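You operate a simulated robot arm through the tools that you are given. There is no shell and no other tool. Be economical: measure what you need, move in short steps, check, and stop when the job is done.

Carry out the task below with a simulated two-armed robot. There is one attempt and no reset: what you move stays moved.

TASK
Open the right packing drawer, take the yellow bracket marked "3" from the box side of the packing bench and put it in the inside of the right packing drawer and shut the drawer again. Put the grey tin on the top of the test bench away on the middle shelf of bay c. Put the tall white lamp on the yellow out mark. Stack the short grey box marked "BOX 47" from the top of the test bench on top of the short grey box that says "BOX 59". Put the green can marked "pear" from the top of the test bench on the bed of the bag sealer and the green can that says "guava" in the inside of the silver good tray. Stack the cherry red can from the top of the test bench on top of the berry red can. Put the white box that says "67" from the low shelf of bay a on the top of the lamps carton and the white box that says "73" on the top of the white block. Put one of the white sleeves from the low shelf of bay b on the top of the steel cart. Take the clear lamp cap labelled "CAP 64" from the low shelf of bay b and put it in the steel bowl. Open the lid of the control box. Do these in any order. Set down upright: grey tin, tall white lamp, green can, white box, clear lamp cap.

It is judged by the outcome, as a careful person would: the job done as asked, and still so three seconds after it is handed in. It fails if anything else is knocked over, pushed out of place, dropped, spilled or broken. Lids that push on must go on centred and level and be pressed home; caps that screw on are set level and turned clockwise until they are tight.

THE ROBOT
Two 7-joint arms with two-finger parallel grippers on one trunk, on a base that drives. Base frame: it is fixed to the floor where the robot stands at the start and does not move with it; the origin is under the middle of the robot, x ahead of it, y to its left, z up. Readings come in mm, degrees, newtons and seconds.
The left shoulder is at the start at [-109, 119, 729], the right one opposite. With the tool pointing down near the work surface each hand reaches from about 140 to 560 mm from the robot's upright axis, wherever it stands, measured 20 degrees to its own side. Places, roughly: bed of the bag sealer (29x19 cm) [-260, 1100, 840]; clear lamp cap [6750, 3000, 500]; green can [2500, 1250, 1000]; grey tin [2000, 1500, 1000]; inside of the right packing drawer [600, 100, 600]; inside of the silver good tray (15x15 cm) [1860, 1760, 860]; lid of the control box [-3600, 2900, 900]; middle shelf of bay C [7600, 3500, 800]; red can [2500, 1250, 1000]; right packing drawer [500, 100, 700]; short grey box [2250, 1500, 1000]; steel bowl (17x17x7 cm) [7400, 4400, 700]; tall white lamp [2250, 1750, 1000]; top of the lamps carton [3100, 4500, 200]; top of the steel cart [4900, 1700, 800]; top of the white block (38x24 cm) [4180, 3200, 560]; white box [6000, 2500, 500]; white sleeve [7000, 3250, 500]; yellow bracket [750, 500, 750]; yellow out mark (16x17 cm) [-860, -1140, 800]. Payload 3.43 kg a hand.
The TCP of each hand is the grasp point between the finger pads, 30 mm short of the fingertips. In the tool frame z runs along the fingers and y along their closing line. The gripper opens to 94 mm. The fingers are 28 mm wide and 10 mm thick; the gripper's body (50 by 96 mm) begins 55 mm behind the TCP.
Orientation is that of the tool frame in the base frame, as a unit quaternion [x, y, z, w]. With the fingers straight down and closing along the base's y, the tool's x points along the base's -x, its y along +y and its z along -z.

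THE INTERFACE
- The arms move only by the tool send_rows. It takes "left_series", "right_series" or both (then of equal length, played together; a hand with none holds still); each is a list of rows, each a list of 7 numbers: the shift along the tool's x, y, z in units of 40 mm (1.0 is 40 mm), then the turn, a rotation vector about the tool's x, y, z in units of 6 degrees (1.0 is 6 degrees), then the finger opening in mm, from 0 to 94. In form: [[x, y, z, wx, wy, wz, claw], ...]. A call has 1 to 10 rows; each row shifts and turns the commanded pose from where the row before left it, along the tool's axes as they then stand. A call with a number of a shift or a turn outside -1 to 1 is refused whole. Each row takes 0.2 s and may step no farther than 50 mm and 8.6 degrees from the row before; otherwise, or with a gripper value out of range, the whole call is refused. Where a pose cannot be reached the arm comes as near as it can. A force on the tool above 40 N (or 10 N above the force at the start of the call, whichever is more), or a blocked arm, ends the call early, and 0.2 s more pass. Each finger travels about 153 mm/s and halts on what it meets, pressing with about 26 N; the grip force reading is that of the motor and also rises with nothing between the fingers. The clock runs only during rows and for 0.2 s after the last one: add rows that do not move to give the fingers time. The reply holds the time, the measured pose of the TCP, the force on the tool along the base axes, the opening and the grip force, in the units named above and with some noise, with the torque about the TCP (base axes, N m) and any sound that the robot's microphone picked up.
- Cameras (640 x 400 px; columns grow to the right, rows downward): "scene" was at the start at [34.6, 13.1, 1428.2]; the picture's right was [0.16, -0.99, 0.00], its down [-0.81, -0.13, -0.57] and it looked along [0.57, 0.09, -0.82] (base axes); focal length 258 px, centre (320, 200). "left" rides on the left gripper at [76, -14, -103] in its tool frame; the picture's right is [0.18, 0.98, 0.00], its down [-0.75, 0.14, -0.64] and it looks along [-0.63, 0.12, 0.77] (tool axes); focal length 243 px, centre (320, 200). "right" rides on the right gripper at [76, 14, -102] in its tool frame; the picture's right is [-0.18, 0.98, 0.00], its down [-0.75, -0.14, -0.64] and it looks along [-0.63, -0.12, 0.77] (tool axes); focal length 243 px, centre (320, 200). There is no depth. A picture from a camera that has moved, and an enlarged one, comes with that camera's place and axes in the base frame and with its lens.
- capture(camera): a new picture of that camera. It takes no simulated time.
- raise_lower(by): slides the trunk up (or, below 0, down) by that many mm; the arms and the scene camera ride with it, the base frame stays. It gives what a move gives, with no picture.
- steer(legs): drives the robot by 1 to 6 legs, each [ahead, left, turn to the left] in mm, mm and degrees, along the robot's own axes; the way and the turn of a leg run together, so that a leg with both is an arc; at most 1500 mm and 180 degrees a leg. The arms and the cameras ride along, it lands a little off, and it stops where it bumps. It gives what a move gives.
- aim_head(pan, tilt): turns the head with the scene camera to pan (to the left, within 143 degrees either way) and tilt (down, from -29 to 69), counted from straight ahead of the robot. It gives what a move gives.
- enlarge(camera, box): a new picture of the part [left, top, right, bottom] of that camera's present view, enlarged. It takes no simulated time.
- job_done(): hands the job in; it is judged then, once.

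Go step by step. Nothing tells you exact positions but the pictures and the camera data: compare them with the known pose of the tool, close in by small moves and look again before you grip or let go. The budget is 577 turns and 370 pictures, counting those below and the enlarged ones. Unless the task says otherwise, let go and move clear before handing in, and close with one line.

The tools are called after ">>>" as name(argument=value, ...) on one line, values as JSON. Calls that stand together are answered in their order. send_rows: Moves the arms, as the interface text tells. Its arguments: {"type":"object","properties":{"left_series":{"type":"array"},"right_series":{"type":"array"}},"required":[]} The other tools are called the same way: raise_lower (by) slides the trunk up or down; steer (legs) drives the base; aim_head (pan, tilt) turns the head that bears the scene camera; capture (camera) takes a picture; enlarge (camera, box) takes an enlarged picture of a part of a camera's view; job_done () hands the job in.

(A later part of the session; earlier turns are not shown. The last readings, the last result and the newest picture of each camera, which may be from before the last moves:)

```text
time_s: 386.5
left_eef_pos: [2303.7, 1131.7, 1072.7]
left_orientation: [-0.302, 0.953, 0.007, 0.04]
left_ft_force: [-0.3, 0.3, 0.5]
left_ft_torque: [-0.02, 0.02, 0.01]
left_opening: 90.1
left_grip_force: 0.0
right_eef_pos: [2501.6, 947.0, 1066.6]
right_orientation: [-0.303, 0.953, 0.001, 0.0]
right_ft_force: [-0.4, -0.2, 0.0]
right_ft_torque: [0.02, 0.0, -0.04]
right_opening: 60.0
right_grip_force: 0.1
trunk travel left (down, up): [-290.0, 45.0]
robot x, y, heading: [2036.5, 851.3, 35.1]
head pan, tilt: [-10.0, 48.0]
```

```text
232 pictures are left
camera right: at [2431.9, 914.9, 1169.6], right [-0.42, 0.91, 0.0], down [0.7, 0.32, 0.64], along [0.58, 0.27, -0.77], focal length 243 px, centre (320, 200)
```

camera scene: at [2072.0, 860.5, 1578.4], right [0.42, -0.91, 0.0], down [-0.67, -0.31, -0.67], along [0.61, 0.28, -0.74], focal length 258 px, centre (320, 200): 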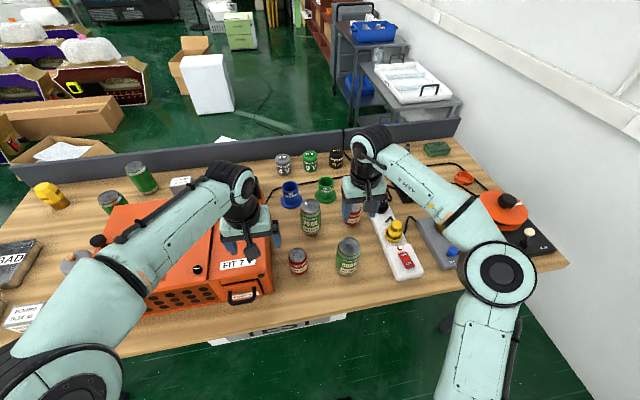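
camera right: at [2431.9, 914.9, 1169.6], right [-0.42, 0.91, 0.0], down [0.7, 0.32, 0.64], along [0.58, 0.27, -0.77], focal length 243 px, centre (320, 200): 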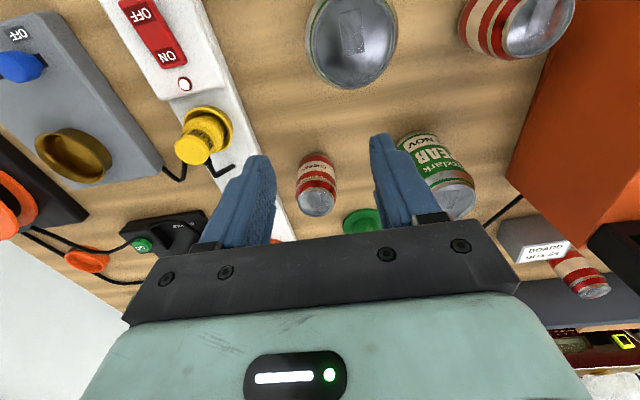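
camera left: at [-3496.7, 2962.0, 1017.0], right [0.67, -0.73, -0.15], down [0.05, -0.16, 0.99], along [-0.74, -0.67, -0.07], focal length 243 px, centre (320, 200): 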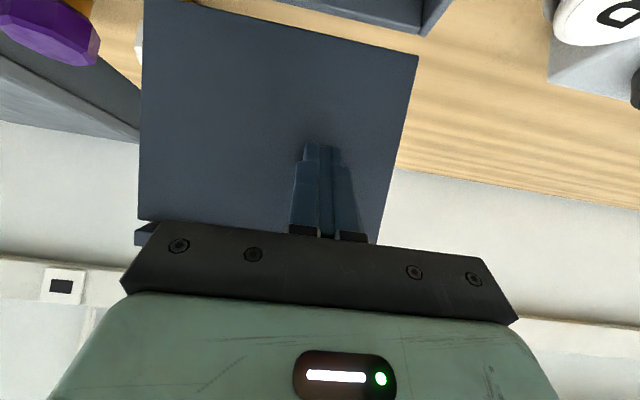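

Moving the right hand above the pear can.

>>> send_rows(right_series=[[-0.7, 0.7, 0, 0, 0, 0, 94], [-0.7, 0.7, 0, 0, 0, 0, 94], [-0.7, 0.7, 0, 0, 0, 0, 94], [-0.7, 0.7, 0, 0, 0, 0, 94], [0, 0, 0.3, 0, 0, 0, 94], [0, 0, 0, 0, 0, 0, 94]])

>>> capture(camera="right")

>>> enlarge(camera="scene", box=[260, 140, 400, 280])

```text
time_s: 387.9
left_eef_pos: [2304.1, 1132.1, 1073.3]
left_orientation: [-0.301, 0.953, 0.007, 0.039]
left_ft_force: [0.7, -0.1, 0.0]
left_ft_torque: [0.0, -0.03, 0.02]
left_opening: 89.7
left_grip_force: 0.0
right_eef_pos: [2507.3, 1067.7, 1051.9]
right_orientation: [-0.302, 0.953, 0.0, 0.0]
right_ft_force: [0.1, 0.6, 0.5]
right_ft_torque: [0.01, 0.01, -0.03]
right_opening: 94.3
right_grip_force: 0.0
right hand out of reach, approached as far as the arm can: row 3, 4
trunk travel left (down, up): [-290.0, 45.0]
robot x, y, heading: [2040.4, 850.6, 34.7]
head pan, tilt: [-10.0, 48.0]
```

```text
231 pictures are left
camera right: at [2439.2, 1034.7, 1155.0], right [-0.42, 0.91, 0.0], down [0.7, 0.32, 0.64], along [0.58, 0.27, -0.77], focal length 243 px, centre (320, 200)
```

right: 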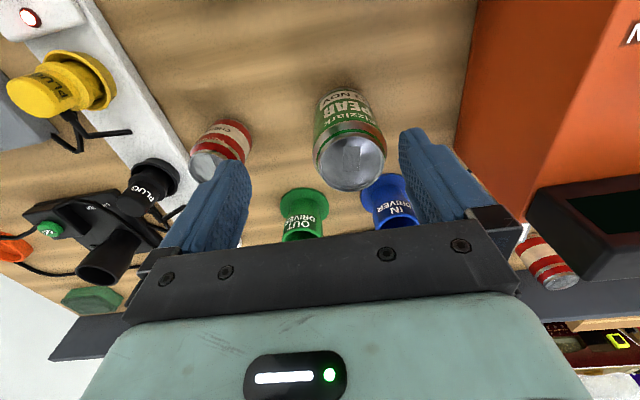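

```text
2.86 times, centred on (330, 210) of scene
camera zoom: at [2071.8, 860.6, 1578.4], right [0.42, -0.91, 0.0], down [-0.67, -0.31, -0.67], along [0.61, 0.28, -0.74], focal length 738 px, centre (291, 171)
```

zoom: 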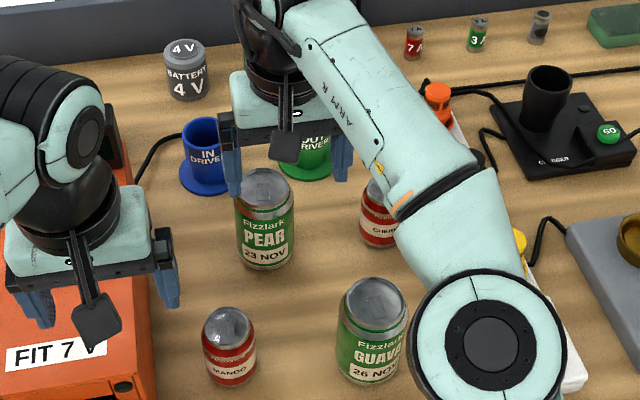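

>>> send_rows(right_series=[[-0.3, 0.2, 0.3, 0, 0, 0, 94], [-0.38, 0.2, 0.3, 0, 0, 0, 94], [0, 0, 0, 0, 0, 0, 94]])

>>> capture(camera="right")

```text
time_s: 388.7
left_eef_pos: [2303.3, 1131.2, 1073.1]
left_orientation: [-0.301, 0.953, 0.005, 0.04]
left_ft_force: [0.2, -0.2, -0.5]
left_ft_torque: [-0.03, 0.01, 0.0]
left_opening: 89.8
left_grip_force: 0.1
right_eef_pos: [2511.7, 1082.5, 1031.9]
right_orientation: [-0.302, 0.953, 0.0, 0.001]
right_ft_force: [0.1, 0.2, -0.5]
right_ft_torque: [-0.03, 0.01, 0.02]
right_opening: 94.1
right_grip_force: 0.0
right hand out of reach, approached as far as the arm can: row 2
trunk travel left (down, up): [-290.0, 45.0]
robot x, y, heading: [2041.4, 846.8, 35.0]
head pan, tilt: [-10.0, 48.0]
```

```text
229 pictures are left
camera right: at [2441.7, 1051.4, 1133.9], right [-0.42, 0.91, 0.0], down [0.7, 0.32, 0.64], along [0.58, 0.27, -0.77], focal length 243 px, centre (320, 200)
```

right: 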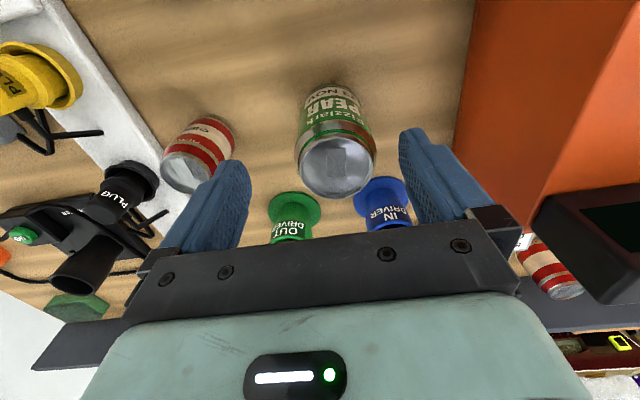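

Reach is slightly short; drive 25 mm nearer.

>>> steer(legs=[[28, 0, 0]])

>>> send_rows(right_series=[[0, 0.25, 0.1, 0, 0, 0, 94], [0, 0, 0, 0, 0, 0, 94]])

>>> capture(camera="right")

```text
time_s: 389.5
left_eef_pos: [2325.8, 1148.0, 1073.8]
left_orientation: [-0.301, 0.953, 0.005, 0.04]
left_ft_force: [0.0, 0.1, -0.7]
left_ft_torque: [0.03, 0.0, -0.03]
left_opening: 89.8
left_grip_force: 0.0
right_eef_pos: [2534.0, 1098.3, 1032.1]
right_orientation: [-0.302, 0.953, 0.0, 0.001]
right_ft_force: [-0.5, 0.1, -0.4]
right_ft_torque: [-0.04, -0.01, -0.01]
right_opening: 93.8
right_grip_force: 0.1
trunk travel left (down, up): [-290.0, 45.0]
robot x, y, heading: [2059.7, 865.8, 35.1]
head pan, tilt: [-10.0, 48.0]
```

```text
time_s: 390.1
left_eef_pos: [2326.6, 1147.8, 1074.1]
left_orientation: [-0.301, 0.953, 0.006, 0.04]
left_ft_force: [0.1, 0.4, 0.1]
left_ft_torque: [0.0, 0.04, 0.01]
left_opening: 90.2
left_grip_force: 0.1
right_eef_pos: [2528.2, 1107.8, 1027.8]
right_orientation: [-0.302, 0.953, 0.0, 0.0]
right_ft_force: [0.2, 0.9, -0.5]
right_ft_torque: [-0.01, 0.01, 0.01]
right_opening: 94.2
right_grip_force: 0.0
trunk travel left (down, up): [-290.0, 45.0]
robot x, y, heading: [2062.0, 868.3, 35.2]
head pan, tilt: [-10.0, 48.0]
```

```text
228 pictures are left
camera right: at [2459.0, 1075.2, 1130.0], right [-0.42, 0.91, 0.0], down [0.7, 0.32, 0.64], along [0.58, 0.27, -0.77], focal length 243 px, centre (320, 200)
```

right: 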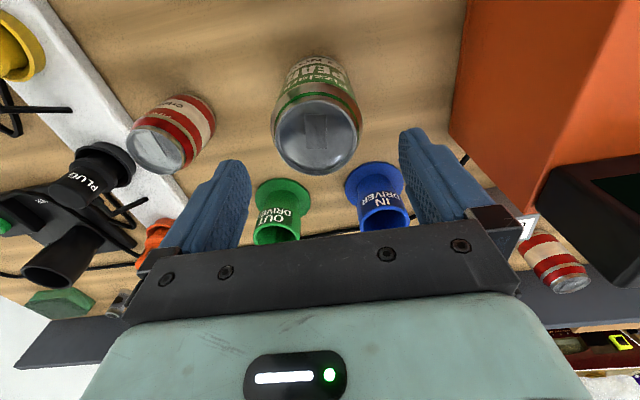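

Now slightly too far; correct 10 mm back and descend around the can.

>>> send_rows(right_series=[[0.25, 0, 0.3, 0, 0, 0, 94], [0, 0, 0.6, 0, 0, 0, 94], [0, 0, 0.6, 0, 0, 0, 94], [0, 0, 0.5, 0, 0, 0, 94], [0, 0, 0, 0, 0, 0, 94]])

>>> capture(camera="right")

>>> enlarge(camera="scene", box=[240, 140, 380, 280])

```text
time_s: 391.3
left_eef_pos: [2326.3, 1148.4, 1073.6]
left_orientation: [-0.301, 0.953, 0.005, 0.04]
left_ft_force: [-0.3, -0.2, -0.4]
left_ft_torque: [0.02, -0.04, 0.0]
left_opening: 89.9
left_grip_force: 0.3
right_eef_pos: [2518.9, 1101.7, 946.9]
right_orientation: [-0.302, 0.953, 0.001, 0.001]
right_ft_force: [-0.8, -0.2, 0.3]
right_ft_torque: [0.0, -0.02, 0.04]
right_opening: 93.8
right_grip_force: 0.0
trunk travel left (down, up): [-290.0, 45.0]
robot x, y, heading: [2062.0, 867.4, 35.1]
head pan, tilt: [-10.0, 48.0]
```

```text
227 pictures are left
camera right: at [2449.7, 1069.5, 1050.3], right [-0.42, 0.91, 0.0], down [0.7, 0.32, 0.64], along [0.58, 0.27, -0.77], focal length 243 px, centre (320, 200)
```

right: 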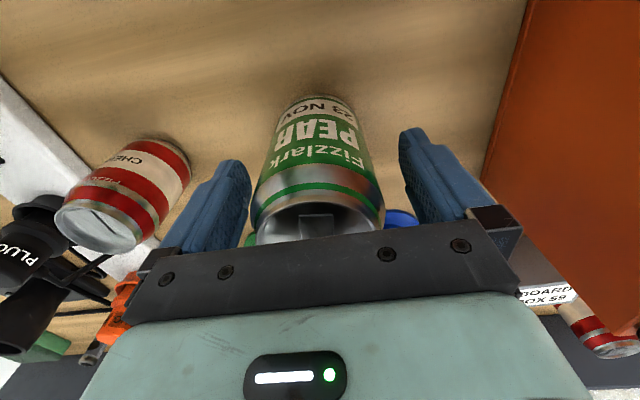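

```text
2.86 times, centred on (310, 210) of scene
camera zoom: at [2094.6, 876.3, 1578.4], right [0.42, -0.91, 0.0], down [-0.67, -0.31, -0.67], along [0.61, 0.28, -0.74], focal length 738 px, centre (349, 171)
```

zoom: 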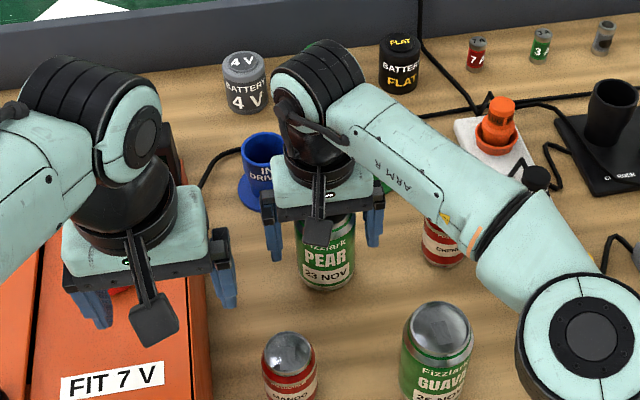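

Pear is between the fingers. Close and lift.

>>> send_rows(right_series=[[0, 0, 0, 0, 0, 0, 60], [0, 0, 0, 0, 0, 0, 20], [0, 0, 0, 0, 0, 0, 20], [0, 0, 0, 0, 0, 0, 20]])

>>> send_rows(right_series=[[0, 0, -0.3, 0, 0, 0, 20], [0, 0, -0.7, 0, 0, 0, 20], [0, 0, -0.9, 0, 0, 0, 20], [0.3, 0, -0.9, 0, 0, 0, 20], [0.8, 0, -0.5, 0, 0, 0, 20], [1, 0, 0, 0, 0, 0, 20], [1, -0.5, 0, 0, 0, 0, 20], [0.5, -0.9, 0, 0, 0, 0, 20]])

>>> capture(camera="right")

```text
time_s: 392.3
left_eef_pos: [2327.0, 1145.9, 1073.5]
left_orientation: [-0.301, 0.953, 0.006, 0.039]
left_ft_force: [0.2, 0.2, 0.1]
left_ft_torque: [-0.02, -0.04, 0.01]
left_opening: 89.9
left_grip_force: 0.1
right_eef_pos: [2520.1, 1100.5, 947.3]
right_orientation: [-0.302, 0.953, 0.0, 0.0]
right_ft_force: [0.4, -0.4, 1.3]
right_ft_torque: [0.01, -0.06, -0.01]
right_opening: 69.3
right_grip_force: 25.8
trunk travel left (down, up): [-290.0, 45.0]
robot x, y, heading: [2060.9, 868.0, 35.1]
head pan, tilt: [-10.0, 48.0]
```

```text
time_s: 394.1
left_eef_pos: [2325.5, 1145.6, 1074.1]
left_orientation: [-0.3, 0.953, 0.006, 0.039]
left_ft_force: [-0.3, 0.2, -0.3]
left_ft_torque: [0.0, 0.0, 0.01]
left_opening: 89.9
left_grip_force: 0.1
right_eef_pos: [2434.6, 972.1, 1080.9]
right_orientation: [-0.303, 0.953, 0.002, 0.001]
right_ft_force: [0.2, -0.1, -3.6]
right_ft_torque: [0.0, 0.06, -0.01]
right_opening: 69.4
right_grip_force: 26.1
trunk travel left (down, up): [-290.0, 45.0]
robot x, y, heading: [2060.9, 868.7, 35.1]
head pan, tilt: [-10.0, 48.0]
```

```text
225 pictures are left
camera right: at [2364.8, 939.1, 1182.2], right [-0.42, 0.91, 0.0], down [0.7, 0.32, 0.64], along [0.58, 0.27, -0.77], focal length 243 px, centre (320, 200)
```

right: 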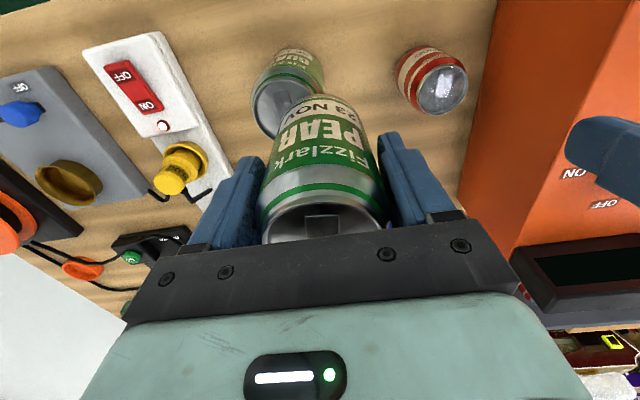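

Pear held. Raise slightly, slide right so the left hand can take the guava can.

>>> raise_lower(by=40)

>>> steer(legs=[[-20, -230, 0]])

>>> send_rows(left_series=[[0, -0.5, 0, 0, 0.75, 0, 94], [0, -0.8, 0, 0, 0, 0, 94], [0, -0.8, 0, 0, 0, 0, 94], [0, 0, 0, 0, 0, 0, 94]])

>>> capture(camera="left")

>>> capture(camera="scene")

```text
time_s: 394.9
left_eef_pos: [2326.2, 1147.6, 1114.3]
left_orientation: [-0.301, 0.953, 0.006, 0.04]
left_ft_force: [0.4, 0.0, 0.2]
left_ft_torque: [0.02, -0.01, 0.01]
left_opening: 90.1
left_grip_force: 0.0
right_eef_pos: [2434.7, 971.1, 1119.1]
right_orientation: [-0.303, 0.953, 0.001, 0.0]
right_ft_force: [0.4, -0.4, -4.6]
right_ft_torque: [0.02, -0.01, 0.0]
right_opening: 69.2
right_grip_force: 26.1
trunk travel left (down, up): [-330.0, 5.0]
robot x, y, heading: [2058.5, 870.1, 35.2]
head pan, tilt: [-10.0, 48.0]
```

```text
time_s: 397.6
left_eef_pos: [2442.5, 945.8, 1113.7]
left_orientation: [-0.3, 0.953, 0.006, 0.039]
left_ft_force: [0.4, 0.3, 0.3]
left_ft_torque: [0.02, 0.0, 0.0]
left_opening: 90.0
left_grip_force: 0.2
right_eef_pos: [2550.6, 770.6, 1118.6]
right_orientation: [-0.301, 0.954, 0.001, 0.001]
right_ft_force: [-0.7, 0.3, -3.9]
right_ft_torque: [-0.01, 0.03, 0.02]
right_opening: 69.7
right_grip_force: 25.9
trunk travel left (down, up): [-330.0, 5.0]
robot x, y, heading: [2177.3, 666.8, 34.9]
head pan, tilt: [-10.0, 48.0]
```

```text
time_s: 398.6
left_eef_pos: [2490.5, 877.5, 1114.5]
left_orientation: [-0.301, 0.954, -0.007, 0.002]
left_ft_force: [-0.6, -0.3, 0.5]
left_ft_torque: [0.01, 0.02, -0.01]
left_opening: 94.0
left_grip_force: 0.0
right_eef_pos: [2550.5, 771.9, 1119.1]
right_orientation: [-0.301, 0.954, 0.0, 0.001]
right_ft_force: [-0.2, 0.4, -3.3]
right_ft_torque: [0.0, 0.03, -0.01]
right_opening: 69.4
right_grip_force: 25.7
trunk travel left (down, up): [-330.0, 5.0]
robot x, y, heading: [2175.7, 667.1, 34.7]
head pan, tilt: [-10.0, 48.0]
```

```text
224 pictures are left
camera left: at [2436.0, 822.8, 1217.7], right [-0.71, 0.7, -0.01], down [0.53, 0.55, 0.64], along [0.45, 0.45, -0.77], focal length 243 px, centre (320, 200)
```

left: 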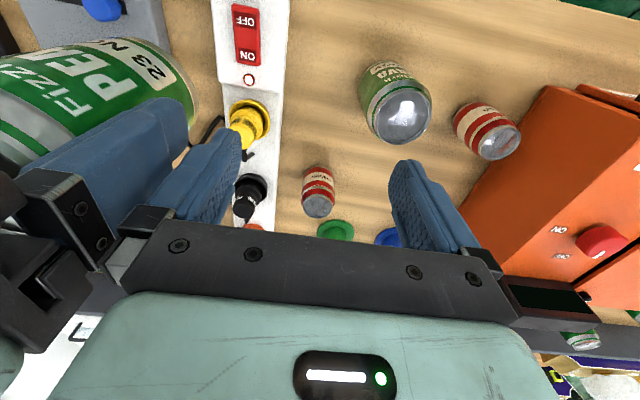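

```text
223 pictures are left
camera scene: at [2209.5, 676.2, 1620.7], right [0.42, -0.91, 0.0], down [-0.67, -0.31, -0.67], along [0.61, 0.28, -0.74], focal length 258 px, centre (320, 200)
```

scene: 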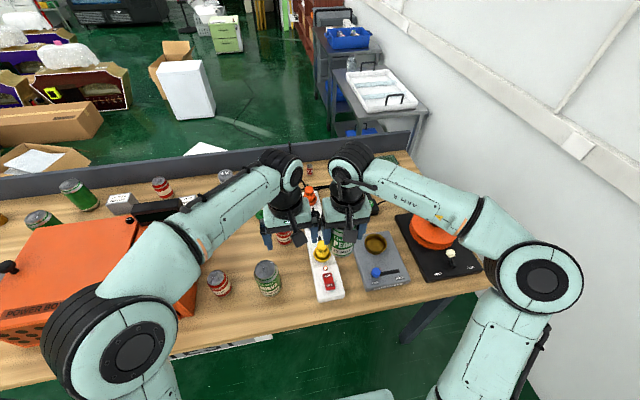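

Guava is 80 mm to the left of the left hand. Move above it and descend.

>>> send_rows(left_series=[[0, 0.7, 0, 0, 0, 0, 94], [0, 0.7, 0, 0, 0, 0, 94], [0, 0.58, 0.3, 0, 0, 0, 94], [0, 0, 0.8, 0, 0, 0, 94], [0, 0, 0.8, 0, 0, 0, 94], [0, 0, 0, 0, 0, 0, 94]])

>>> capture(camera="left")

```text
time_s: 400.0
left_eef_pos: [2445.4, 941.0, 1037.1]
left_orientation: [-0.3, 0.954, -0.006, 0.002]
left_ft_force: [-0.4, 0.1, 0.6]
left_ft_torque: [-0.02, 0.02, 0.01]
left_opening: 94.3
left_grip_force: 0.0
right_eef_pos: [2550.4, 772.1, 1119.6]
right_orientation: [-0.301, 0.954, 0.0, 0.001]
right_ft_force: [0.4, 0.0, -3.3]
right_ft_torque: [0.04, -0.03, 0.01]
right_opening: 69.7
right_grip_force: 25.9
trunk travel left (down, up): [-330.0, 5.0]
robot x, y, heading: [2173.1, 667.1, 35.1]
head pan, tilt: [-10.0, 48.0]
```

```text
222 pictures are left
camera left: at [2391.1, 886.7, 1139.7], right [-0.71, 0.7, -0.01], down [0.53, 0.55, 0.64], along [0.46, 0.45, -0.77], focal length 243 px, centre (320, 200)
```

left: 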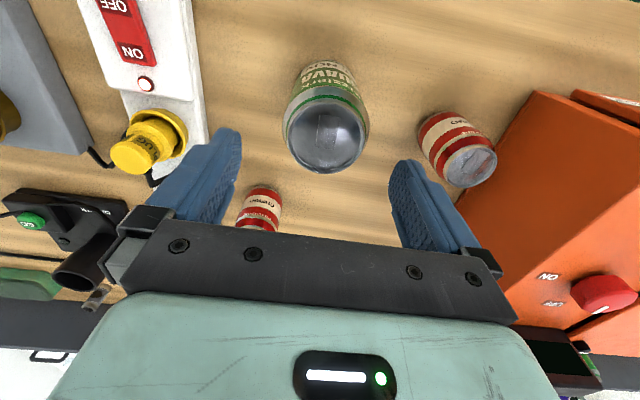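

Centred. Descend and grip.

>>> send_rows(left_series=[[0.05, 0, 0.6, 0, 0, 0, 94], [0, 0, 0.8, 0, 0, 0, 94], [0, 0, 0.8, 0, 0, 0, 94], [0, 0, 0, 0, 0, 0, 94], [0, 0, 0, 0, 0, 0, 60], [0, 0, 0, 0, 0, 0, 20], [0, 0, 0, 0, 0, 0, 20], [0, 0, 0, 0, 0, 0, 20]])

>>> send_rows(left_series=[[0, 0, -0.3, 0, 0, 0, 20], [0, 0, -0.8, 0, 0, 0, 20], [0, 0, -1, 0, 0, 0, 20], [0, 0, -1, 0, 0, 0, 20], [0, 0, -1, 0, 0, 0, 20], [0, 0, -0.5, 0, 0, 0, 20]])

>>> capture(camera="left")

```text
time_s: 401.8
left_eef_pos: [2445.4, 940.6, 949.2]
left_orientation: [-0.3, 0.954, -0.005, 0.002]
left_ft_force: [0.3, 0.4, -0.7]
left_ft_torque: [0.01, -0.04, 0.0]
left_opening: 67.0
left_grip_force: 26.1
right_eef_pos: [2549.9, 771.7, 1119.1]
right_orientation: [-0.302, 0.953, 0.001, 0.001]
right_ft_force: [-0.7, -0.1, -2.8]
right_ft_torque: [0.01, 0.04, -0.01]
right_opening: 69.1
right_grip_force: 26.0
trunk travel left (down, up): [-330.0, 5.0]
robot x, y, heading: [2175.4, 668.1, 35.0]
head pan, tilt: [-10.0, 48.0]
```

```text
time_s: 403.2
left_eef_pos: [2443.2, 940.6, 1133.6]
left_orientation: [-0.301, 0.954, -0.006, 0.001]
left_ft_force: [-0.4, 0.0, -3.5]
left_ft_torque: [-0.01, 0.0, -0.01]
left_opening: 66.7
left_grip_force: 25.5
right_eef_pos: [2550.0, 771.0, 1118.8]
right_orientation: [-0.301, 0.954, 0.0, 0.001]
right_ft_force: [0.3, 0.4, -3.5]
right_ft_torque: [-0.02, 0.01, 0.0]
right_opening: 69.2
right_grip_force: 26.1
trunk travel left (down, up): [-330.0, 5.0]
robot x, y, heading: [2171.8, 665.2, 35.1]
head pan, tilt: [-10.0, 48.0]
```

```text
221 pictures are left
camera left: at [2389.1, 886.6, 1236.9], right [-0.71, 0.7, -0.01], down [0.53, 0.55, 0.64], along [0.45, 0.45, -0.77], focal length 243 px, centre (320, 200)
```

left: 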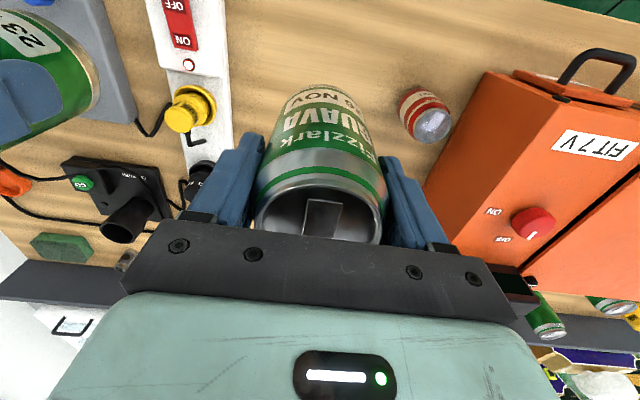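

Both cans held. Slide left along the bench to the GOOD tray.

>>> steer(legs=[[-150, 0, 0], [0, 975, 0]])

>>> aim_head(pan=10, tilt=45)

>>> capture(camera="scene")

```text
time_s: 413.1
left_eef_pos: [1764.4, 1659.2, 1133.5]
left_orientation: [-0.299, 0.954, -0.005, 0.001]
left_ft_force: [0.8, 0.3, -4.0]
left_ft_torque: [-0.03, -0.01, -0.02]
left_opening: 66.7
left_grip_force: 26.2
right_eef_pos: [1870.0, 1490.2, 1119.1]
right_orientation: [-0.301, 0.954, 0.0, 0.001]
right_ft_force: [0.2, -0.1, -2.5]
right_ft_torque: [-0.04, 0.03, 0.0]
right_opening: 69.2
right_grip_force: 26.7
trunk travel left (down, up): [-330.0, 5.0]
robot x, y, heading: [1496.6, 1388.0, 34.6]
head pan, tilt: [-10.0, 48.0]
```

```text
time_s: 413.9
left_eef_pos: [1764.7, 1660.5, 1134.3]
left_orientation: [-0.299, 0.954, -0.007, 0.002]
left_ft_force: [0.4, -0.1, -3.4]
left_ft_torque: [0.0, 0.02, 0.0]
left_opening: 66.8
left_grip_force: 26.5
right_eef_pos: [1870.1, 1489.8, 1118.6]
right_orientation: [-0.3, 0.954, 0.001, 0.0]
right_ft_force: [-0.4, -0.2, -2.9]
right_ft_torque: [0.03, 0.01, -0.01]
right_opening: 69.3
right_grip_force: 26.0
trunk travel left (down, up): [-330.0, 5.0]
robot x, y, heading: [1494.3, 1383.7, 34.8]
head pan, tilt: [10.0, 45.0]
```

```text
220 pictures are left
camera scene: at [1515.9, 1418.1, 1624.8], right [0.7, -0.71, 0.0], down [-0.5, -0.5, -0.71], along [0.5, 0.5, -0.71], focal length 258 px, centre (320, 200)
```

scene: 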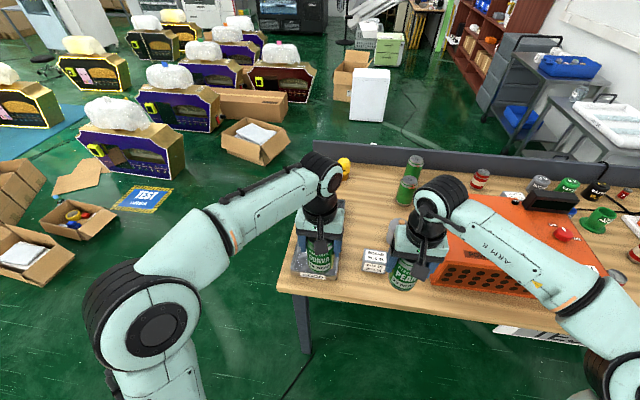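

>>> steer(legs=[[128, 24, 0]])

>>> capture(camera="left")

>>> enlarge(camera="scene", box=[230, 180, 430, 305])

```text
time_s: 415.2
left_eef_pos: [1856.1, 1750.4, 1132.1]
left_orientation: [-0.298, 0.954, -0.006, 0.002]
left_ft_force: [-0.2, 0.0, -3.5]
left_ft_torque: [0.0, -0.01, -0.02]
left_opening: 67.0
left_grip_force: 26.0
right_eef_pos: [1962.0, 1580.1, 1119.1]
right_orientation: [-0.3, 0.954, 0.001, 0.0]
right_ft_force: [0.2, 0.5, -3.5]
right_ft_torque: [0.02, 0.02, -0.01]
right_opening: 69.3
right_grip_force: 26.1
trunk travel left (down, up): [-330.0, 5.0]
robot x, y, heading: [1588.1, 1476.0, 34.5]
head pan, tilt: [10.0, 45.0]
```

```text
219 pictures are left
camera left: at [1800.9, 1696.2, 1236.1], right [-0.71, 0.7, -0.01], down [0.53, 0.55, 0.64], along [0.46, 0.45, -0.77], focal length 243 px, centre (320, 200)
```

left: 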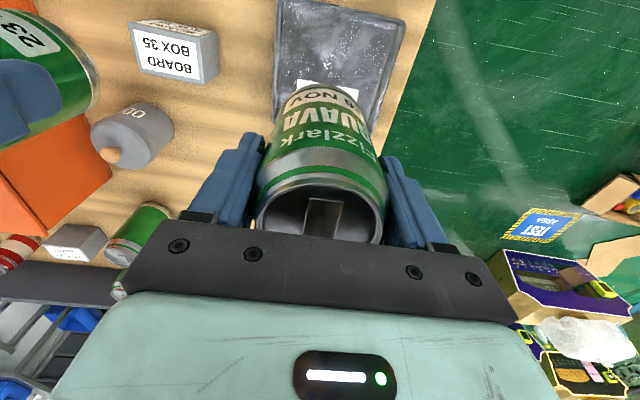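

```text
3.20 times, centred on (330, 242) of scene
camera zoom: at [1607.1, 1510.4, 1624.5], right [0.7, -0.71, 0.0], down [-0.5, -0.5, -0.71], along [0.5, 0.5, -0.71], focal length 827 px, centre (288, 64)
```

zoom: 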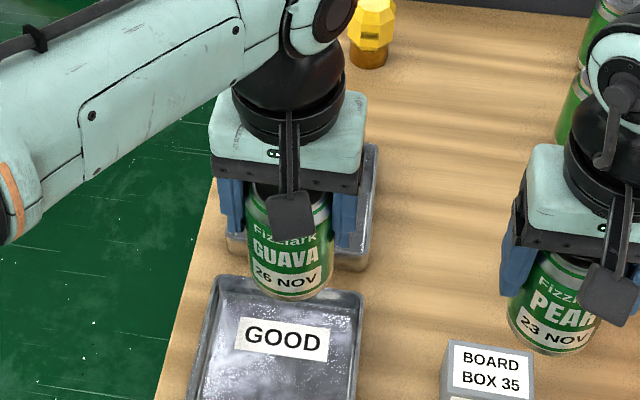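

The tray centre is about [1850, 1768]; shift 18 mm left and lower the guava can.

>>> send_rows(left_series=[[-0.1, 0.45, 0.2, 0, 0, 0, 20], [0, 0, 0.9, 0, 0, 0, 20], [0, 0, 0.9, 0, 0, 0, 20], [0, 0, 0.9, 0, 0, 0, 20], [0, 0, 0.7, 0, 0, 0, 20], [0, 0, 0.2, 0, 0, 0, 20], [0, 0, 0, 0, 0, 0, 20]])

>>> capture(camera="left")

>>> enlarge(camera="scene", box=[230, 180, 430, 305])

```text
time_s: 416.8
left_eef_pos: [1849.7, 1767.3, 980.0]
left_orientation: [-0.298, 0.955, -0.006, 0.001]
left_ft_force: [0.3, -0.2, -3.7]
left_ft_torque: [0.03, -0.01, -0.02]
left_opening: 67.0
left_grip_force: 26.1
right_eef_pos: [1962.6, 1582.1, 1119.1]
right_orientation: [-0.3, 0.954, 0.0, 0.0]
right_ft_force: [0.0, 0.6, -4.2]
right_ft_torque: [-0.02, 0.02, -0.01]
right_opening: 69.3
right_grip_force: 25.9
trunk travel left (down, up): [-330.0, 5.0]
robot x, y, heading: [1585.5, 1478.8, 34.9]
head pan, tilt: [10.0, 45.0]
```

```text
217 pictures are left
camera left: at [1795.6, 1711.7, 1083.5], right [-0.71, 0.7, -0.01], down [0.53, 0.55, 0.64], along [0.46, 0.45, -0.77], focal length 243 px, centre (320, 200)
```

left: 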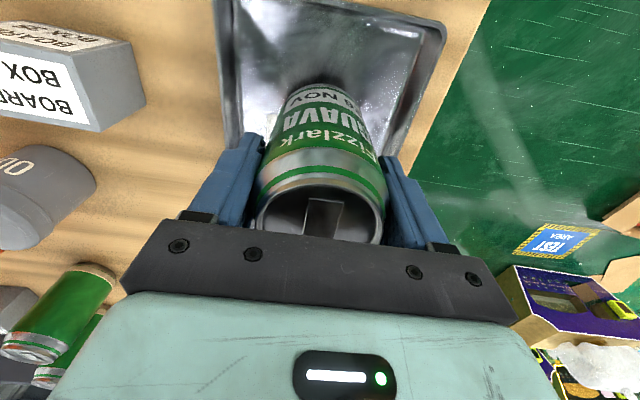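

```text
3.20 times, centred on (330, 242) of scene
camera zoom: at [1607.8, 1511.0, 1624.8], right [0.7, -0.71, 0.0], down [-0.5, -0.5, -0.71], along [0.5, 0.5, -0.71], focal length 827 px, centre (288, 64)
```

zoom: 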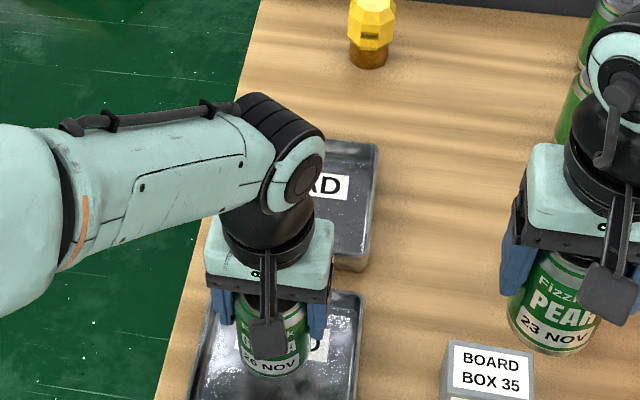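

>>> send_rows(left_series=[[0, 0, 0.15, 0, 0, 0, 20], [0, 0, 0.1, 0, 0, 0, 20], [0, 0, 0.1, 0, 0, 0, 20], [0, 0, 0.07, 0, 0, 0, 20], [0, 0, 0, 0, 0, 0, 20]])

>>> send_rows(left_series=[[0, 0, 0.05, 0, 0, 0, 20], [0, 0, 0.05, 0, 0, 0, 20], [0, 0, 0, 0, 0, 0, 20]])

>>> capture(camera="left")

```text
time_s: 418.0
left_eef_pos: [1851.2, 1766.8, 964.2]
left_orientation: [-0.298, 0.955, -0.005, 0.002]
left_ft_force: [0.1, 0.4, -4.1]
left_ft_torque: [0.01, 0.03, -0.01]
left_opening: 66.5
left_grip_force: 26.0
right_eef_pos: [1962.4, 1580.5, 1118.3]
right_orientation: [-0.3, 0.954, 0.0, 0.001]
right_ft_force: [0.6, 0.1, -3.8]
right_ft_torque: [0.01, 0.03, -0.01]
right_opening: 69.3
right_grip_force: 25.1
trunk travel left (down, up): [-330.0, 5.0]
robot x, y, heading: [1587.1, 1477.8, 34.6]
head pan, tilt: [10.0, 45.0]
```

```text
time_s: 418.8
left_eef_pos: [1851.4, 1765.5, 959.8]
left_orientation: [-0.298, 0.955, -0.005, 0.001]
left_ft_force: [-0.1, -0.4, -3.6]
left_ft_torque: [0.01, 0.03, -0.01]
left_opening: 66.9
left_grip_force: 25.8
right_eef_pos: [1961.7, 1580.7, 1119.0]
right_orientation: [-0.3, 0.954, 0.0, 0.001]
right_ft_force: [1.1, -0.4, -4.1]
right_ft_torque: [0.01, 0.05, 0.01]
right_opening: 69.2
right_grip_force: 26.3
trunk travel left (down, up): [-330.0, 5.0]
robot x, y, heading: [1586.7, 1476.7, 34.5]
head pan, tilt: [10.0, 45.0]
```

```text
215 pictures are left
camera left: at [1796.1, 1711.5, 1063.2], right [-0.71, 0.7, -0.01], down [0.53, 0.55, 0.64], along [0.46, 0.45, -0.77], focal length 243 px, centre (320, 200)
```

left: 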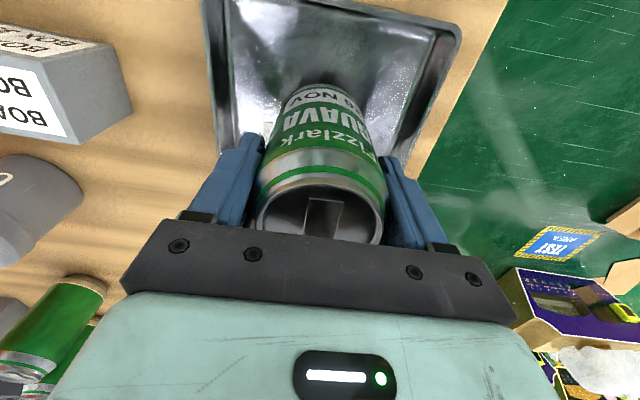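

>>> send_rows(left_series=[[0, 0, 0.05, 0, 0, 0, 20], [0, 0, 0.05, 0, 0, 0, 20], [0, 0, 0, 0, 0, 0, 20]])

>>> send_rows(left_series=[[0, 0, 0.04, 0, 0, 0, 20], [0, 0, 0.04, 0, 0, 0, 20], [0, 0, 0, 0, 0, 0, 20]])

>>> send_rows(left_series=[[0, 0, 0.03, 0, 0, 0, 20], [0, 0, 0.03, 0, 0, 0, 20], [0, 0, 0, 0, 0, 0, 20]])

```text
time_s: 419.6
left_eef_pos: [1850.9, 1767.2, 956.3]
left_orientation: [-0.298, 0.955, -0.006, 0.002]
left_ft_force: [-0.3, -0.7, -3.7]
left_ft_torque: [-0.03, -0.01, 0.0]
left_opening: 66.7
left_grip_force: 25.8
right_eef_pos: [1961.3, 1580.5, 1118.4]
right_orientation: [-0.3, 0.954, 0.0, 0.0]
right_ft_force: [-0.5, -0.8, -3.2]
right_ft_torque: [-0.02, 0.04, 0.03]
right_opening: 69.0
right_grip_force: 25.7
trunk travel left (down, up): [-330.0, 5.0]
robot x, y, heading: [1587.5, 1476.7, 34.7]
head pan, tilt: [10.0, 45.0]
```

```text
time_s: 420.4
left_eef_pos: [1851.0, 1765.6, 953.3]
left_orientation: [-0.298, 0.954, -0.007, 0.002]
left_ft_force: [-0.8, 0.7, 2.8]
left_ft_torque: [0.12, 0.19, 0.0]
left_opening: 66.8
left_grip_force: 26.3
right_eef_pos: [1961.9, 1581.1, 1119.1]
right_orientation: [-0.3, 0.954, 0.001, 0.0]
right_ft_force: [-0.4, -0.5, -3.5]
right_ft_torque: [-0.01, 0.0, -0.01]
right_opening: 69.3
right_grip_force: 26.0
trunk travel left (down, up): [-330.0, 5.0]
robot x, y, heading: [1586.6, 1479.6, 34.8]
head pan, tilt: [10.0, 45.0]
```

```text
time_s: 421.2
left_eef_pos: [1852.3, 1766.9, 952.9]
left_orientation: [-0.298, 0.954, -0.006, 0.005]
left_ft_force: [2.0, 2.3, 23.4]
left_ft_torque: [0.31, 0.38, -0.01]
left_opening: 66.7
left_grip_force: 25.7
right_eef_pos: [1961.7, 1580.4, 1119.1]
right_orientation: [-0.3, 0.954, 0.0, 0.002]
right_ft_force: [0.3, 0.0, -4.2]
right_ft_torque: [0.01, 0.0, 0.03]
right_opening: 69.1
right_grip_force: 26.0
trunk travel left (down, up): [-330.0, 5.0]
robot x, y, heading: [1590.7, 1478.6, 34.4]
head pan, tilt: [10.0, 45.0]
```

Contact with the tray floor. Ease up, release and rise.

>>> send_rows(left_series=[[0, 0, -0.06, 0, 0, 0, 20], [0, 0, 0, 0, 0, 0, 50], [0, 0, 0, 0, 0, 0, 85], [0, 0, 0, 0, 0, 0, 94], [0, 0, -0.5, 0, 0, 0, 94], [0, 0, -0.9, 0, 0, 0, 94], [0, 0, -1, 0, 0, 0, 94], [0, 0, -1, 0, 0, 0, 94], [0.2, 0, -0.5, 0, 0, 0, 94]])

>>> capture(camera="left")

```text
time_s: 423.2
left_eef_pos: [1842.7, 1763.6, 1109.1]
left_orientation: [-0.298, 0.955, -0.007, 0.003]
left_ft_force: [-0.4, 0.6, -0.3]
left_ft_torque: [0.02, -0.02, 0.02]
left_opening: 93.6
left_grip_force: 0.1
right_eef_pos: [1962.8, 1579.9, 1117.4]
right_orientation: [-0.3, 0.954, 0.0, 0.001]
right_ft_force: [-0.2, -0.5, -3.0]
right_ft_torque: [-0.01, 0.02, -0.04]
right_opening: 69.0
right_grip_force: 26.0
trunk travel left (down, up): [-330.0, 5.0]
robot x, y, heading: [1587.5, 1478.4, 34.5]
head pan, tilt: [10.0, 45.0]
```

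```text
214 pictures are left
camera left: at [1787.0, 1708.3, 1212.9], right [-0.71, 0.7, -0.01], down [0.53, 0.55, 0.64], along [0.46, 0.45, -0.77], focal length 243 px, centre (320, 200)
```

left: 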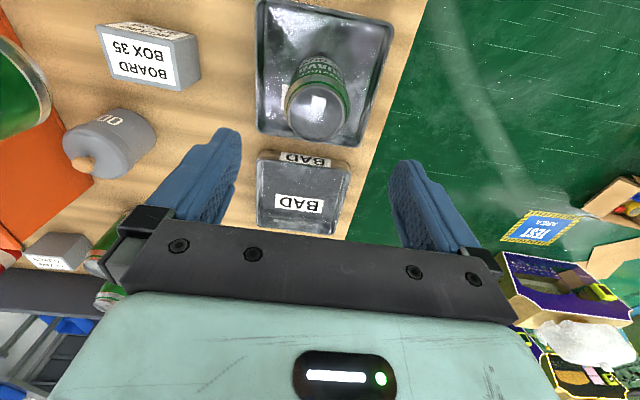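

Guava stands in GOOD. Now take the pear can to the bag sealer at the packing bench's left end.

>>> steer(legs=[[-400, 0, 0], [0, 1450, 0], [0, 0, -90], [0, -1340, 0]])

>>> aim_head(pan=-5, tilt=40)

>>> capture(camera="scene")

```text
time_s: 453.5
left_eef_pos: [-360.5, 1397.2, 1108.8]
left_orientation: [0.448, 0.894, -0.006, -0.003]
left_ft_force: [0.4, 0.1, -0.2]
left_ft_torque: [-0.03, 0.03, 0.01]
left_opening: 94.2
left_grip_force: 0.0
right_eef_pos: [-538.6, 1270.2, 1119.3]
right_orientation: [0.447, 0.895, 0.0, 0.001]
right_ft_force: [-0.3, 0.0, -4.0]
right_ft_torque: [0.01, 0.05, 0.0]
right_opening: 69.2
right_grip_force: 25.9
trunk travel left (down, up): [-330.0, 5.0]
robot x, y, heading: [-656.3, 1642.8, -53.5]
head pan, tilt: [10.0, 45.0]
```

```text
time_s: 454.3
left_eef_pos: [-359.0, 1397.9, 1109.5]
left_orientation: [0.448, 0.894, -0.007, -0.003]
left_ft_force: [0.1, -0.4, 0.0]
left_ft_torque: [0.0, 0.01, -0.03]
left_opening: 94.0
left_grip_force: 0.1
right_eef_pos: [-537.7, 1269.1, 1118.3]
right_orientation: [0.446, 0.895, 0.0, 0.001]
right_ft_force: [0.0, 0.6, -4.1]
right_ft_torque: [0.03, 0.02, 0.02]
right_opening: 69.2
right_grip_force: 26.3
trunk travel left (down, up): [-330.0, 5.0]
robot x, y, heading: [-655.0, 1642.9, -53.6]
head pan, tilt: [-5.0, 40.0]
```

```text
213 pictures are left
camera scene: at [-637.3, 1606.7, 1632.1], right [-0.85, -0.53, 0.0], down [-0.34, 0.55, -0.77], along [0.4, -0.65, -0.64], focal length 258 px, centre (320, 200)
```

scene: 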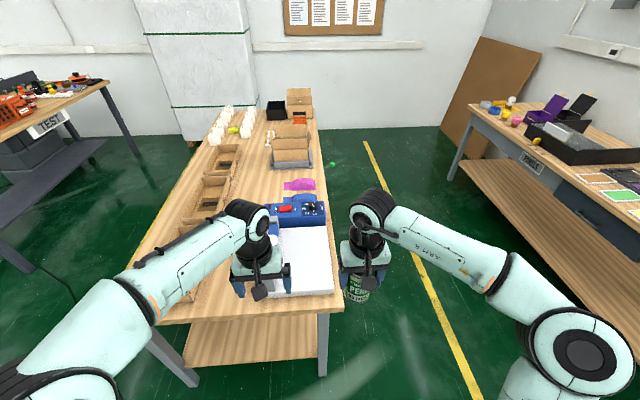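

>>> steer(legs=[[260, 70, -1]])

>>> capture(camera="scene")

>>> capture(camera="right")

```text
time_s: 456.1
left_eef_pos: [-183.2, 1246.7, 1108.9]
left_orientation: [0.456, 0.89, -0.006, -0.004]
left_ft_force: [0.7, -1.0, 0.1]
left_ft_torque: [-0.01, 0.0, 0.0]
left_opening: 94.2
left_grip_force: 0.0
right_eef_pos: [-363.7, 1124.2, 1118.1]
right_orientation: [0.456, 0.89, 0.0, -0.001]
right_ft_force: [1.9, -0.1, -4.0]
right_ft_torque: [0.02, 0.02, 0.03]
right_opening: 69.2
right_grip_force: 25.7
trunk travel left (down, up): [-330.0, 5.0]
robot x, y, heading: [-477.0, 1500.0, -54.2]
head pan, tilt: [-5.0, 40.0]
stopped in leg 1: the robot was blocked; the commanded pose is now the measured one
```

```text
212 pictures are left
camera scene: at [-455.0, 1462.0, 1632.3], right [-0.86, -0.51, 0.0], down [-0.33, 0.56, -0.76], along [0.39, -0.66, -0.65], focal length 258 px, centre (320, 200)
```

scene: 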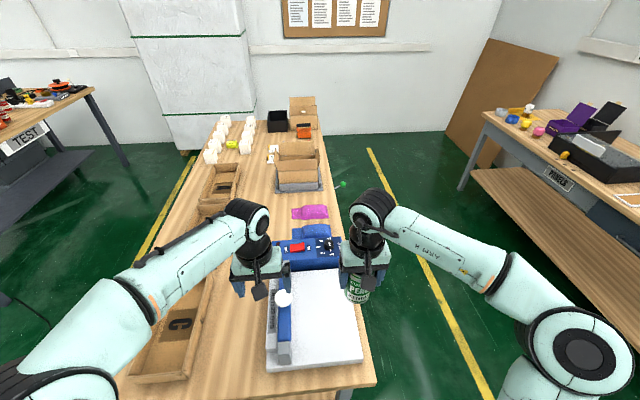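

```text
211 pictures are left
camera right: at [-395.0, 1194.5, 1221.0], right [0.91, 0.43, 0.0], down [0.33, -0.69, 0.64], along [0.27, -0.58, -0.77], focal length 243 px, centre (320, 200)
```

right: 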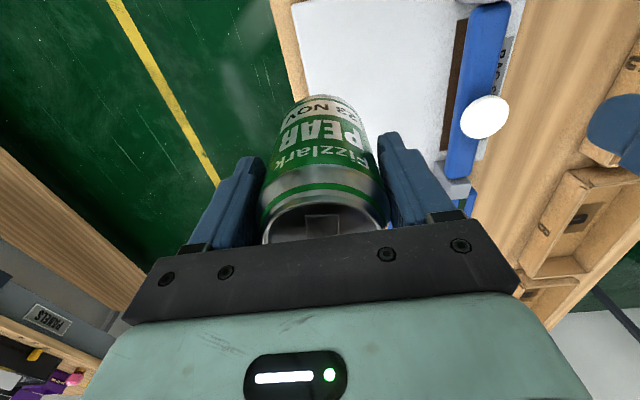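

The base touched the bench leg and stopped; that's close enough. Move the pear over the bed and lower it.

>>> send_rows(right_series=[[-0.45, 0.6, 0, 0, 0, 0, 20], [-0.45, 0.6, 0, 0, 0, 0, 20], [-0.4, 0.65, 0.3, 0, 0, 0, 20], [0, 0, 0.9, 0, 0, 0, 20], [0, 0, 0.9, 0, 0, 0, 20], [0, 0, 0.9, 0, 0, 0, 20], [0, 0, 0.8, 0, 0, 0, 20], [0, 0, 0.3, 0, 0, 0, 20], [0, 0, 0, 0, 0, 0, 20]])

>>> capture(camera="right")

>>> enlarge(camera="scene", box=[220, 240, 420, 400])

```text
time_s: 458.1
left_eef_pos: [-186.8, 1249.4, 1109.3]
left_orientation: [0.456, 0.89, -0.006, -0.003]
left_ft_force: [-0.3, -1.1, 0.6]
left_ft_torque: [0.0, 0.0, -0.01]
left_opening: 93.9
left_grip_force: 0.0
right_eef_pos: [-275.8, 1126.8, 955.2]
right_orientation: [0.455, 0.89, -0.001, 0.001]
right_ft_force: [0.0, 1.3, -3.3]
right_ft_torque: [0.01, 0.04, -0.01]
right_opening: 69.1
right_grip_force: 25.6
trunk travel left (down, up): [-330.0, 5.0]
robot x, y, heading: [-474.2, 1505.0, -54.6]
head pan, tilt: [-5.0, 40.0]
```

```text
210 pictures are left
camera right: at [-307.6, 1197.6, 1057.3], right [0.9, 0.43, 0.0], down [0.33, -0.69, 0.64], along [0.27, -0.58, -0.77], focal length 243 px, centre (320, 200)
```

right: 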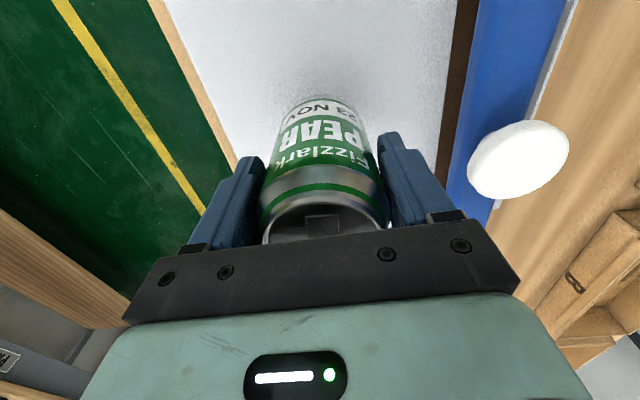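

```text
2.50 times, centred on (320, 320) of scene
camera zoom: at [-458.9, 1465.2, 1632.1], right [-0.86, -0.51, 0.0], down [-0.33, 0.55, -0.77], along [0.39, -0.66, -0.64], focal length 646 px, centre (320, -100)
```

zoom: 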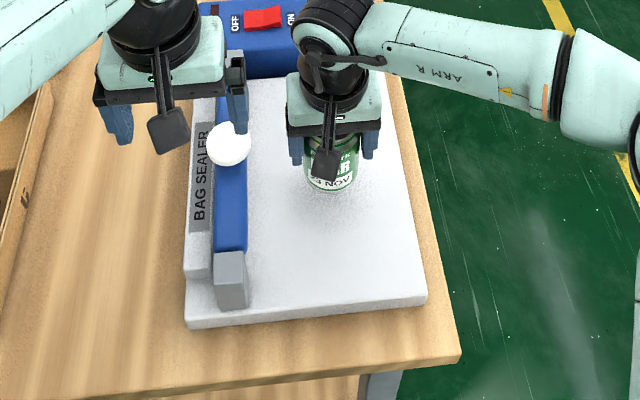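

Good location over the bed. Lower in small steps to touch.

>>> send_rows(right_series=[[0, 0, 0.2, 0, 0, 0, 20], [0, 0, 0.15, 0, 0, 0, 20], [0, 0, 0.1, 0, 0, 0, 20], [0, 0, 0.06, 0, 0, 0, 20], [0, 0, 0, 0, 0, 0, 20]])

>>> send_rows(right_series=[[0, 0, 0.05, 0, 0, 0, 20], [0, 0, 0.05, 0, 0, 0, 20], [0, 0, 0.05, 0, 0, 0, 20], [0, 0, 0, 0, 0, 0, 20]])

>>> send_rows(right_series=[[0, 0, 0.05, 0, 0, 0, 20], [0, 0, 0.05, 0, 0, 0, 20], [0, 0, 0, 0, 0, 0, 20]])

```text
time_s: 459.2
left_eef_pos: [-185.5, 1250.2, 1107.8]
left_orientation: [0.456, 0.89, -0.006, -0.004]
left_ft_force: [0.2, -0.3, 0.2]
left_ft_torque: [0.02, 0.0, 0.0]
left_opening: 94.2
left_grip_force: 0.1
right_eef_pos: [-275.1, 1127.9, 934.3]
right_orientation: [0.456, 0.89, 0.0, 0.001]
right_ft_force: [0.1, -0.7, -3.8]
right_ft_torque: [0.04, 0.02, 0.03]
right_opening: 69.2
right_grip_force: 26.1
trunk travel left (down, up): [-330.0, 5.0]
robot x, y, heading: [-473.3, 1500.3, -54.4]
head pan, tilt: [-5.0, 40.0]
```

```text
time_s: 460.2
left_eef_pos: [-185.0, 1249.3, 1108.4]
left_orientation: [0.456, 0.89, -0.006, -0.003]
left_ft_force: [-0.1, 0.9, -0.1]
left_ft_torque: [0.01, -0.01, -0.02]
left_opening: 94.0
left_grip_force: 0.0
right_eef_pos: [-275.3, 1128.0, 929.1]
right_orientation: [0.456, 0.89, -0.001, 0.001]
right_ft_force: [0.2, -0.3, -3.7]
right_ft_torque: [0.03, 0.01, -0.01]
right_opening: 69.3
right_grip_force: 25.8
trunk travel left (down, up): [-330.0, 5.0]
robot x, y, heading: [-473.4, 1500.4, -54.3]
head pan, tilt: [-5.0, 40.0]
```

```text
time_s: 461.1
left_eef_pos: [-186.1, 1249.5, 1109.3]
left_orientation: [0.457, 0.89, -0.006, -0.003]
left_ft_force: [1.0, 0.7, 1.1]
left_ft_torque: [0.01, 0.01, 0.04]
left_opening: 93.9
left_grip_force: 0.1
right_eef_pos: [-276.6, 1127.0, 924.2]
right_orientation: [0.456, 0.89, 0.0, 0.001]
right_ft_force: [0.0, 0.6, -3.1]
right_ft_torque: [0.01, 0.01, -0.03]
right_opening: 69.2
right_grip_force: 26.0
trunk travel left (down, up): [-330.0, 5.0]
robot x, y, heading: [-476.0, 1504.1, -54.4]
head pan, tilt: [-5.0, 40.0]
```

>>> send_rows(right_series=[[0, 0, 0.05, 0, 0, 0, 20], [0, 0, 0.05, 0, 0, 0, 20], [0, 0, 0, 0, 0, 0, 20]])

>>> send_rows(right_series=[[0, 0, 0.05, 0, 0, 0, 20], [0, 0, 0.05, 0, 0, 0, 20], [0, 0, 0, 0, 0, 0, 20]])

>>> capture(camera="right")

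```text
time_s: 461.9
left_eef_pos: [-186.2, 1249.7, 1110.5]
left_orientation: [0.457, 0.89, -0.007, -0.002]
left_ft_force: [-0.4, 0.8, -0.3]
left_ft_torque: [-0.03, 0.04, 0.01]
left_opening: 94.1
left_grip_force: 0.0
right_eef_pos: [-275.5, 1129.0, 923.8]
right_orientation: [0.455, 0.89, -0.001, 0.003]
right_ft_force: [-3.7, -1.1, 18.7]
right_ft_torque: [0.24, 0.28, 0.03]
right_opening: 69.2
right_grip_force: 26.1
trunk travel left (down, up): [-330.0, 5.0]
robot x, y, heading: [-474.0, 1500.2, -54.4]
head pan, tilt: [-5.0, 40.0]
```

```text
time_s: 462.6
left_eef_pos: [-185.8, 1250.7, 1110.3]
left_orientation: [0.456, 0.89, -0.007, -0.003]
left_ft_force: [0.5, 1.3, 0.9]
left_ft_torque: [-0.02, -0.06, 0.02]
left_opening: 94.1
left_grip_force: 0.1
right_eef_pos: [-274.2, 1127.8, 918.6]
right_orientation: [0.454, 0.891, 0.0, 0.003]
right_ft_force: [1.2, -3.2, 27.1]
right_ft_torque: [-0.29, -0.18, -0.01]
right_opening: 69.7
right_grip_force: 25.5
trunk travel left (down, up): [-330.0, 5.0]
robot x, y, heading: [-471.9, 1502.2, -54.1]
head pan, tilt: [-5.0, 40.0]
```

```text
208 pictures are left
camera right: at [-307.4, 1199.3, 1020.7], right [0.9, 0.43, 0.0], down [0.32, -0.69, 0.65], along [0.28, -0.58, -0.76], focal length 243 px, centre (320, 200)
```

right: 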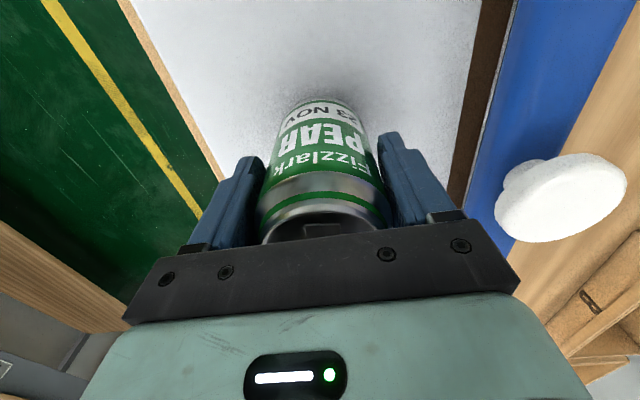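

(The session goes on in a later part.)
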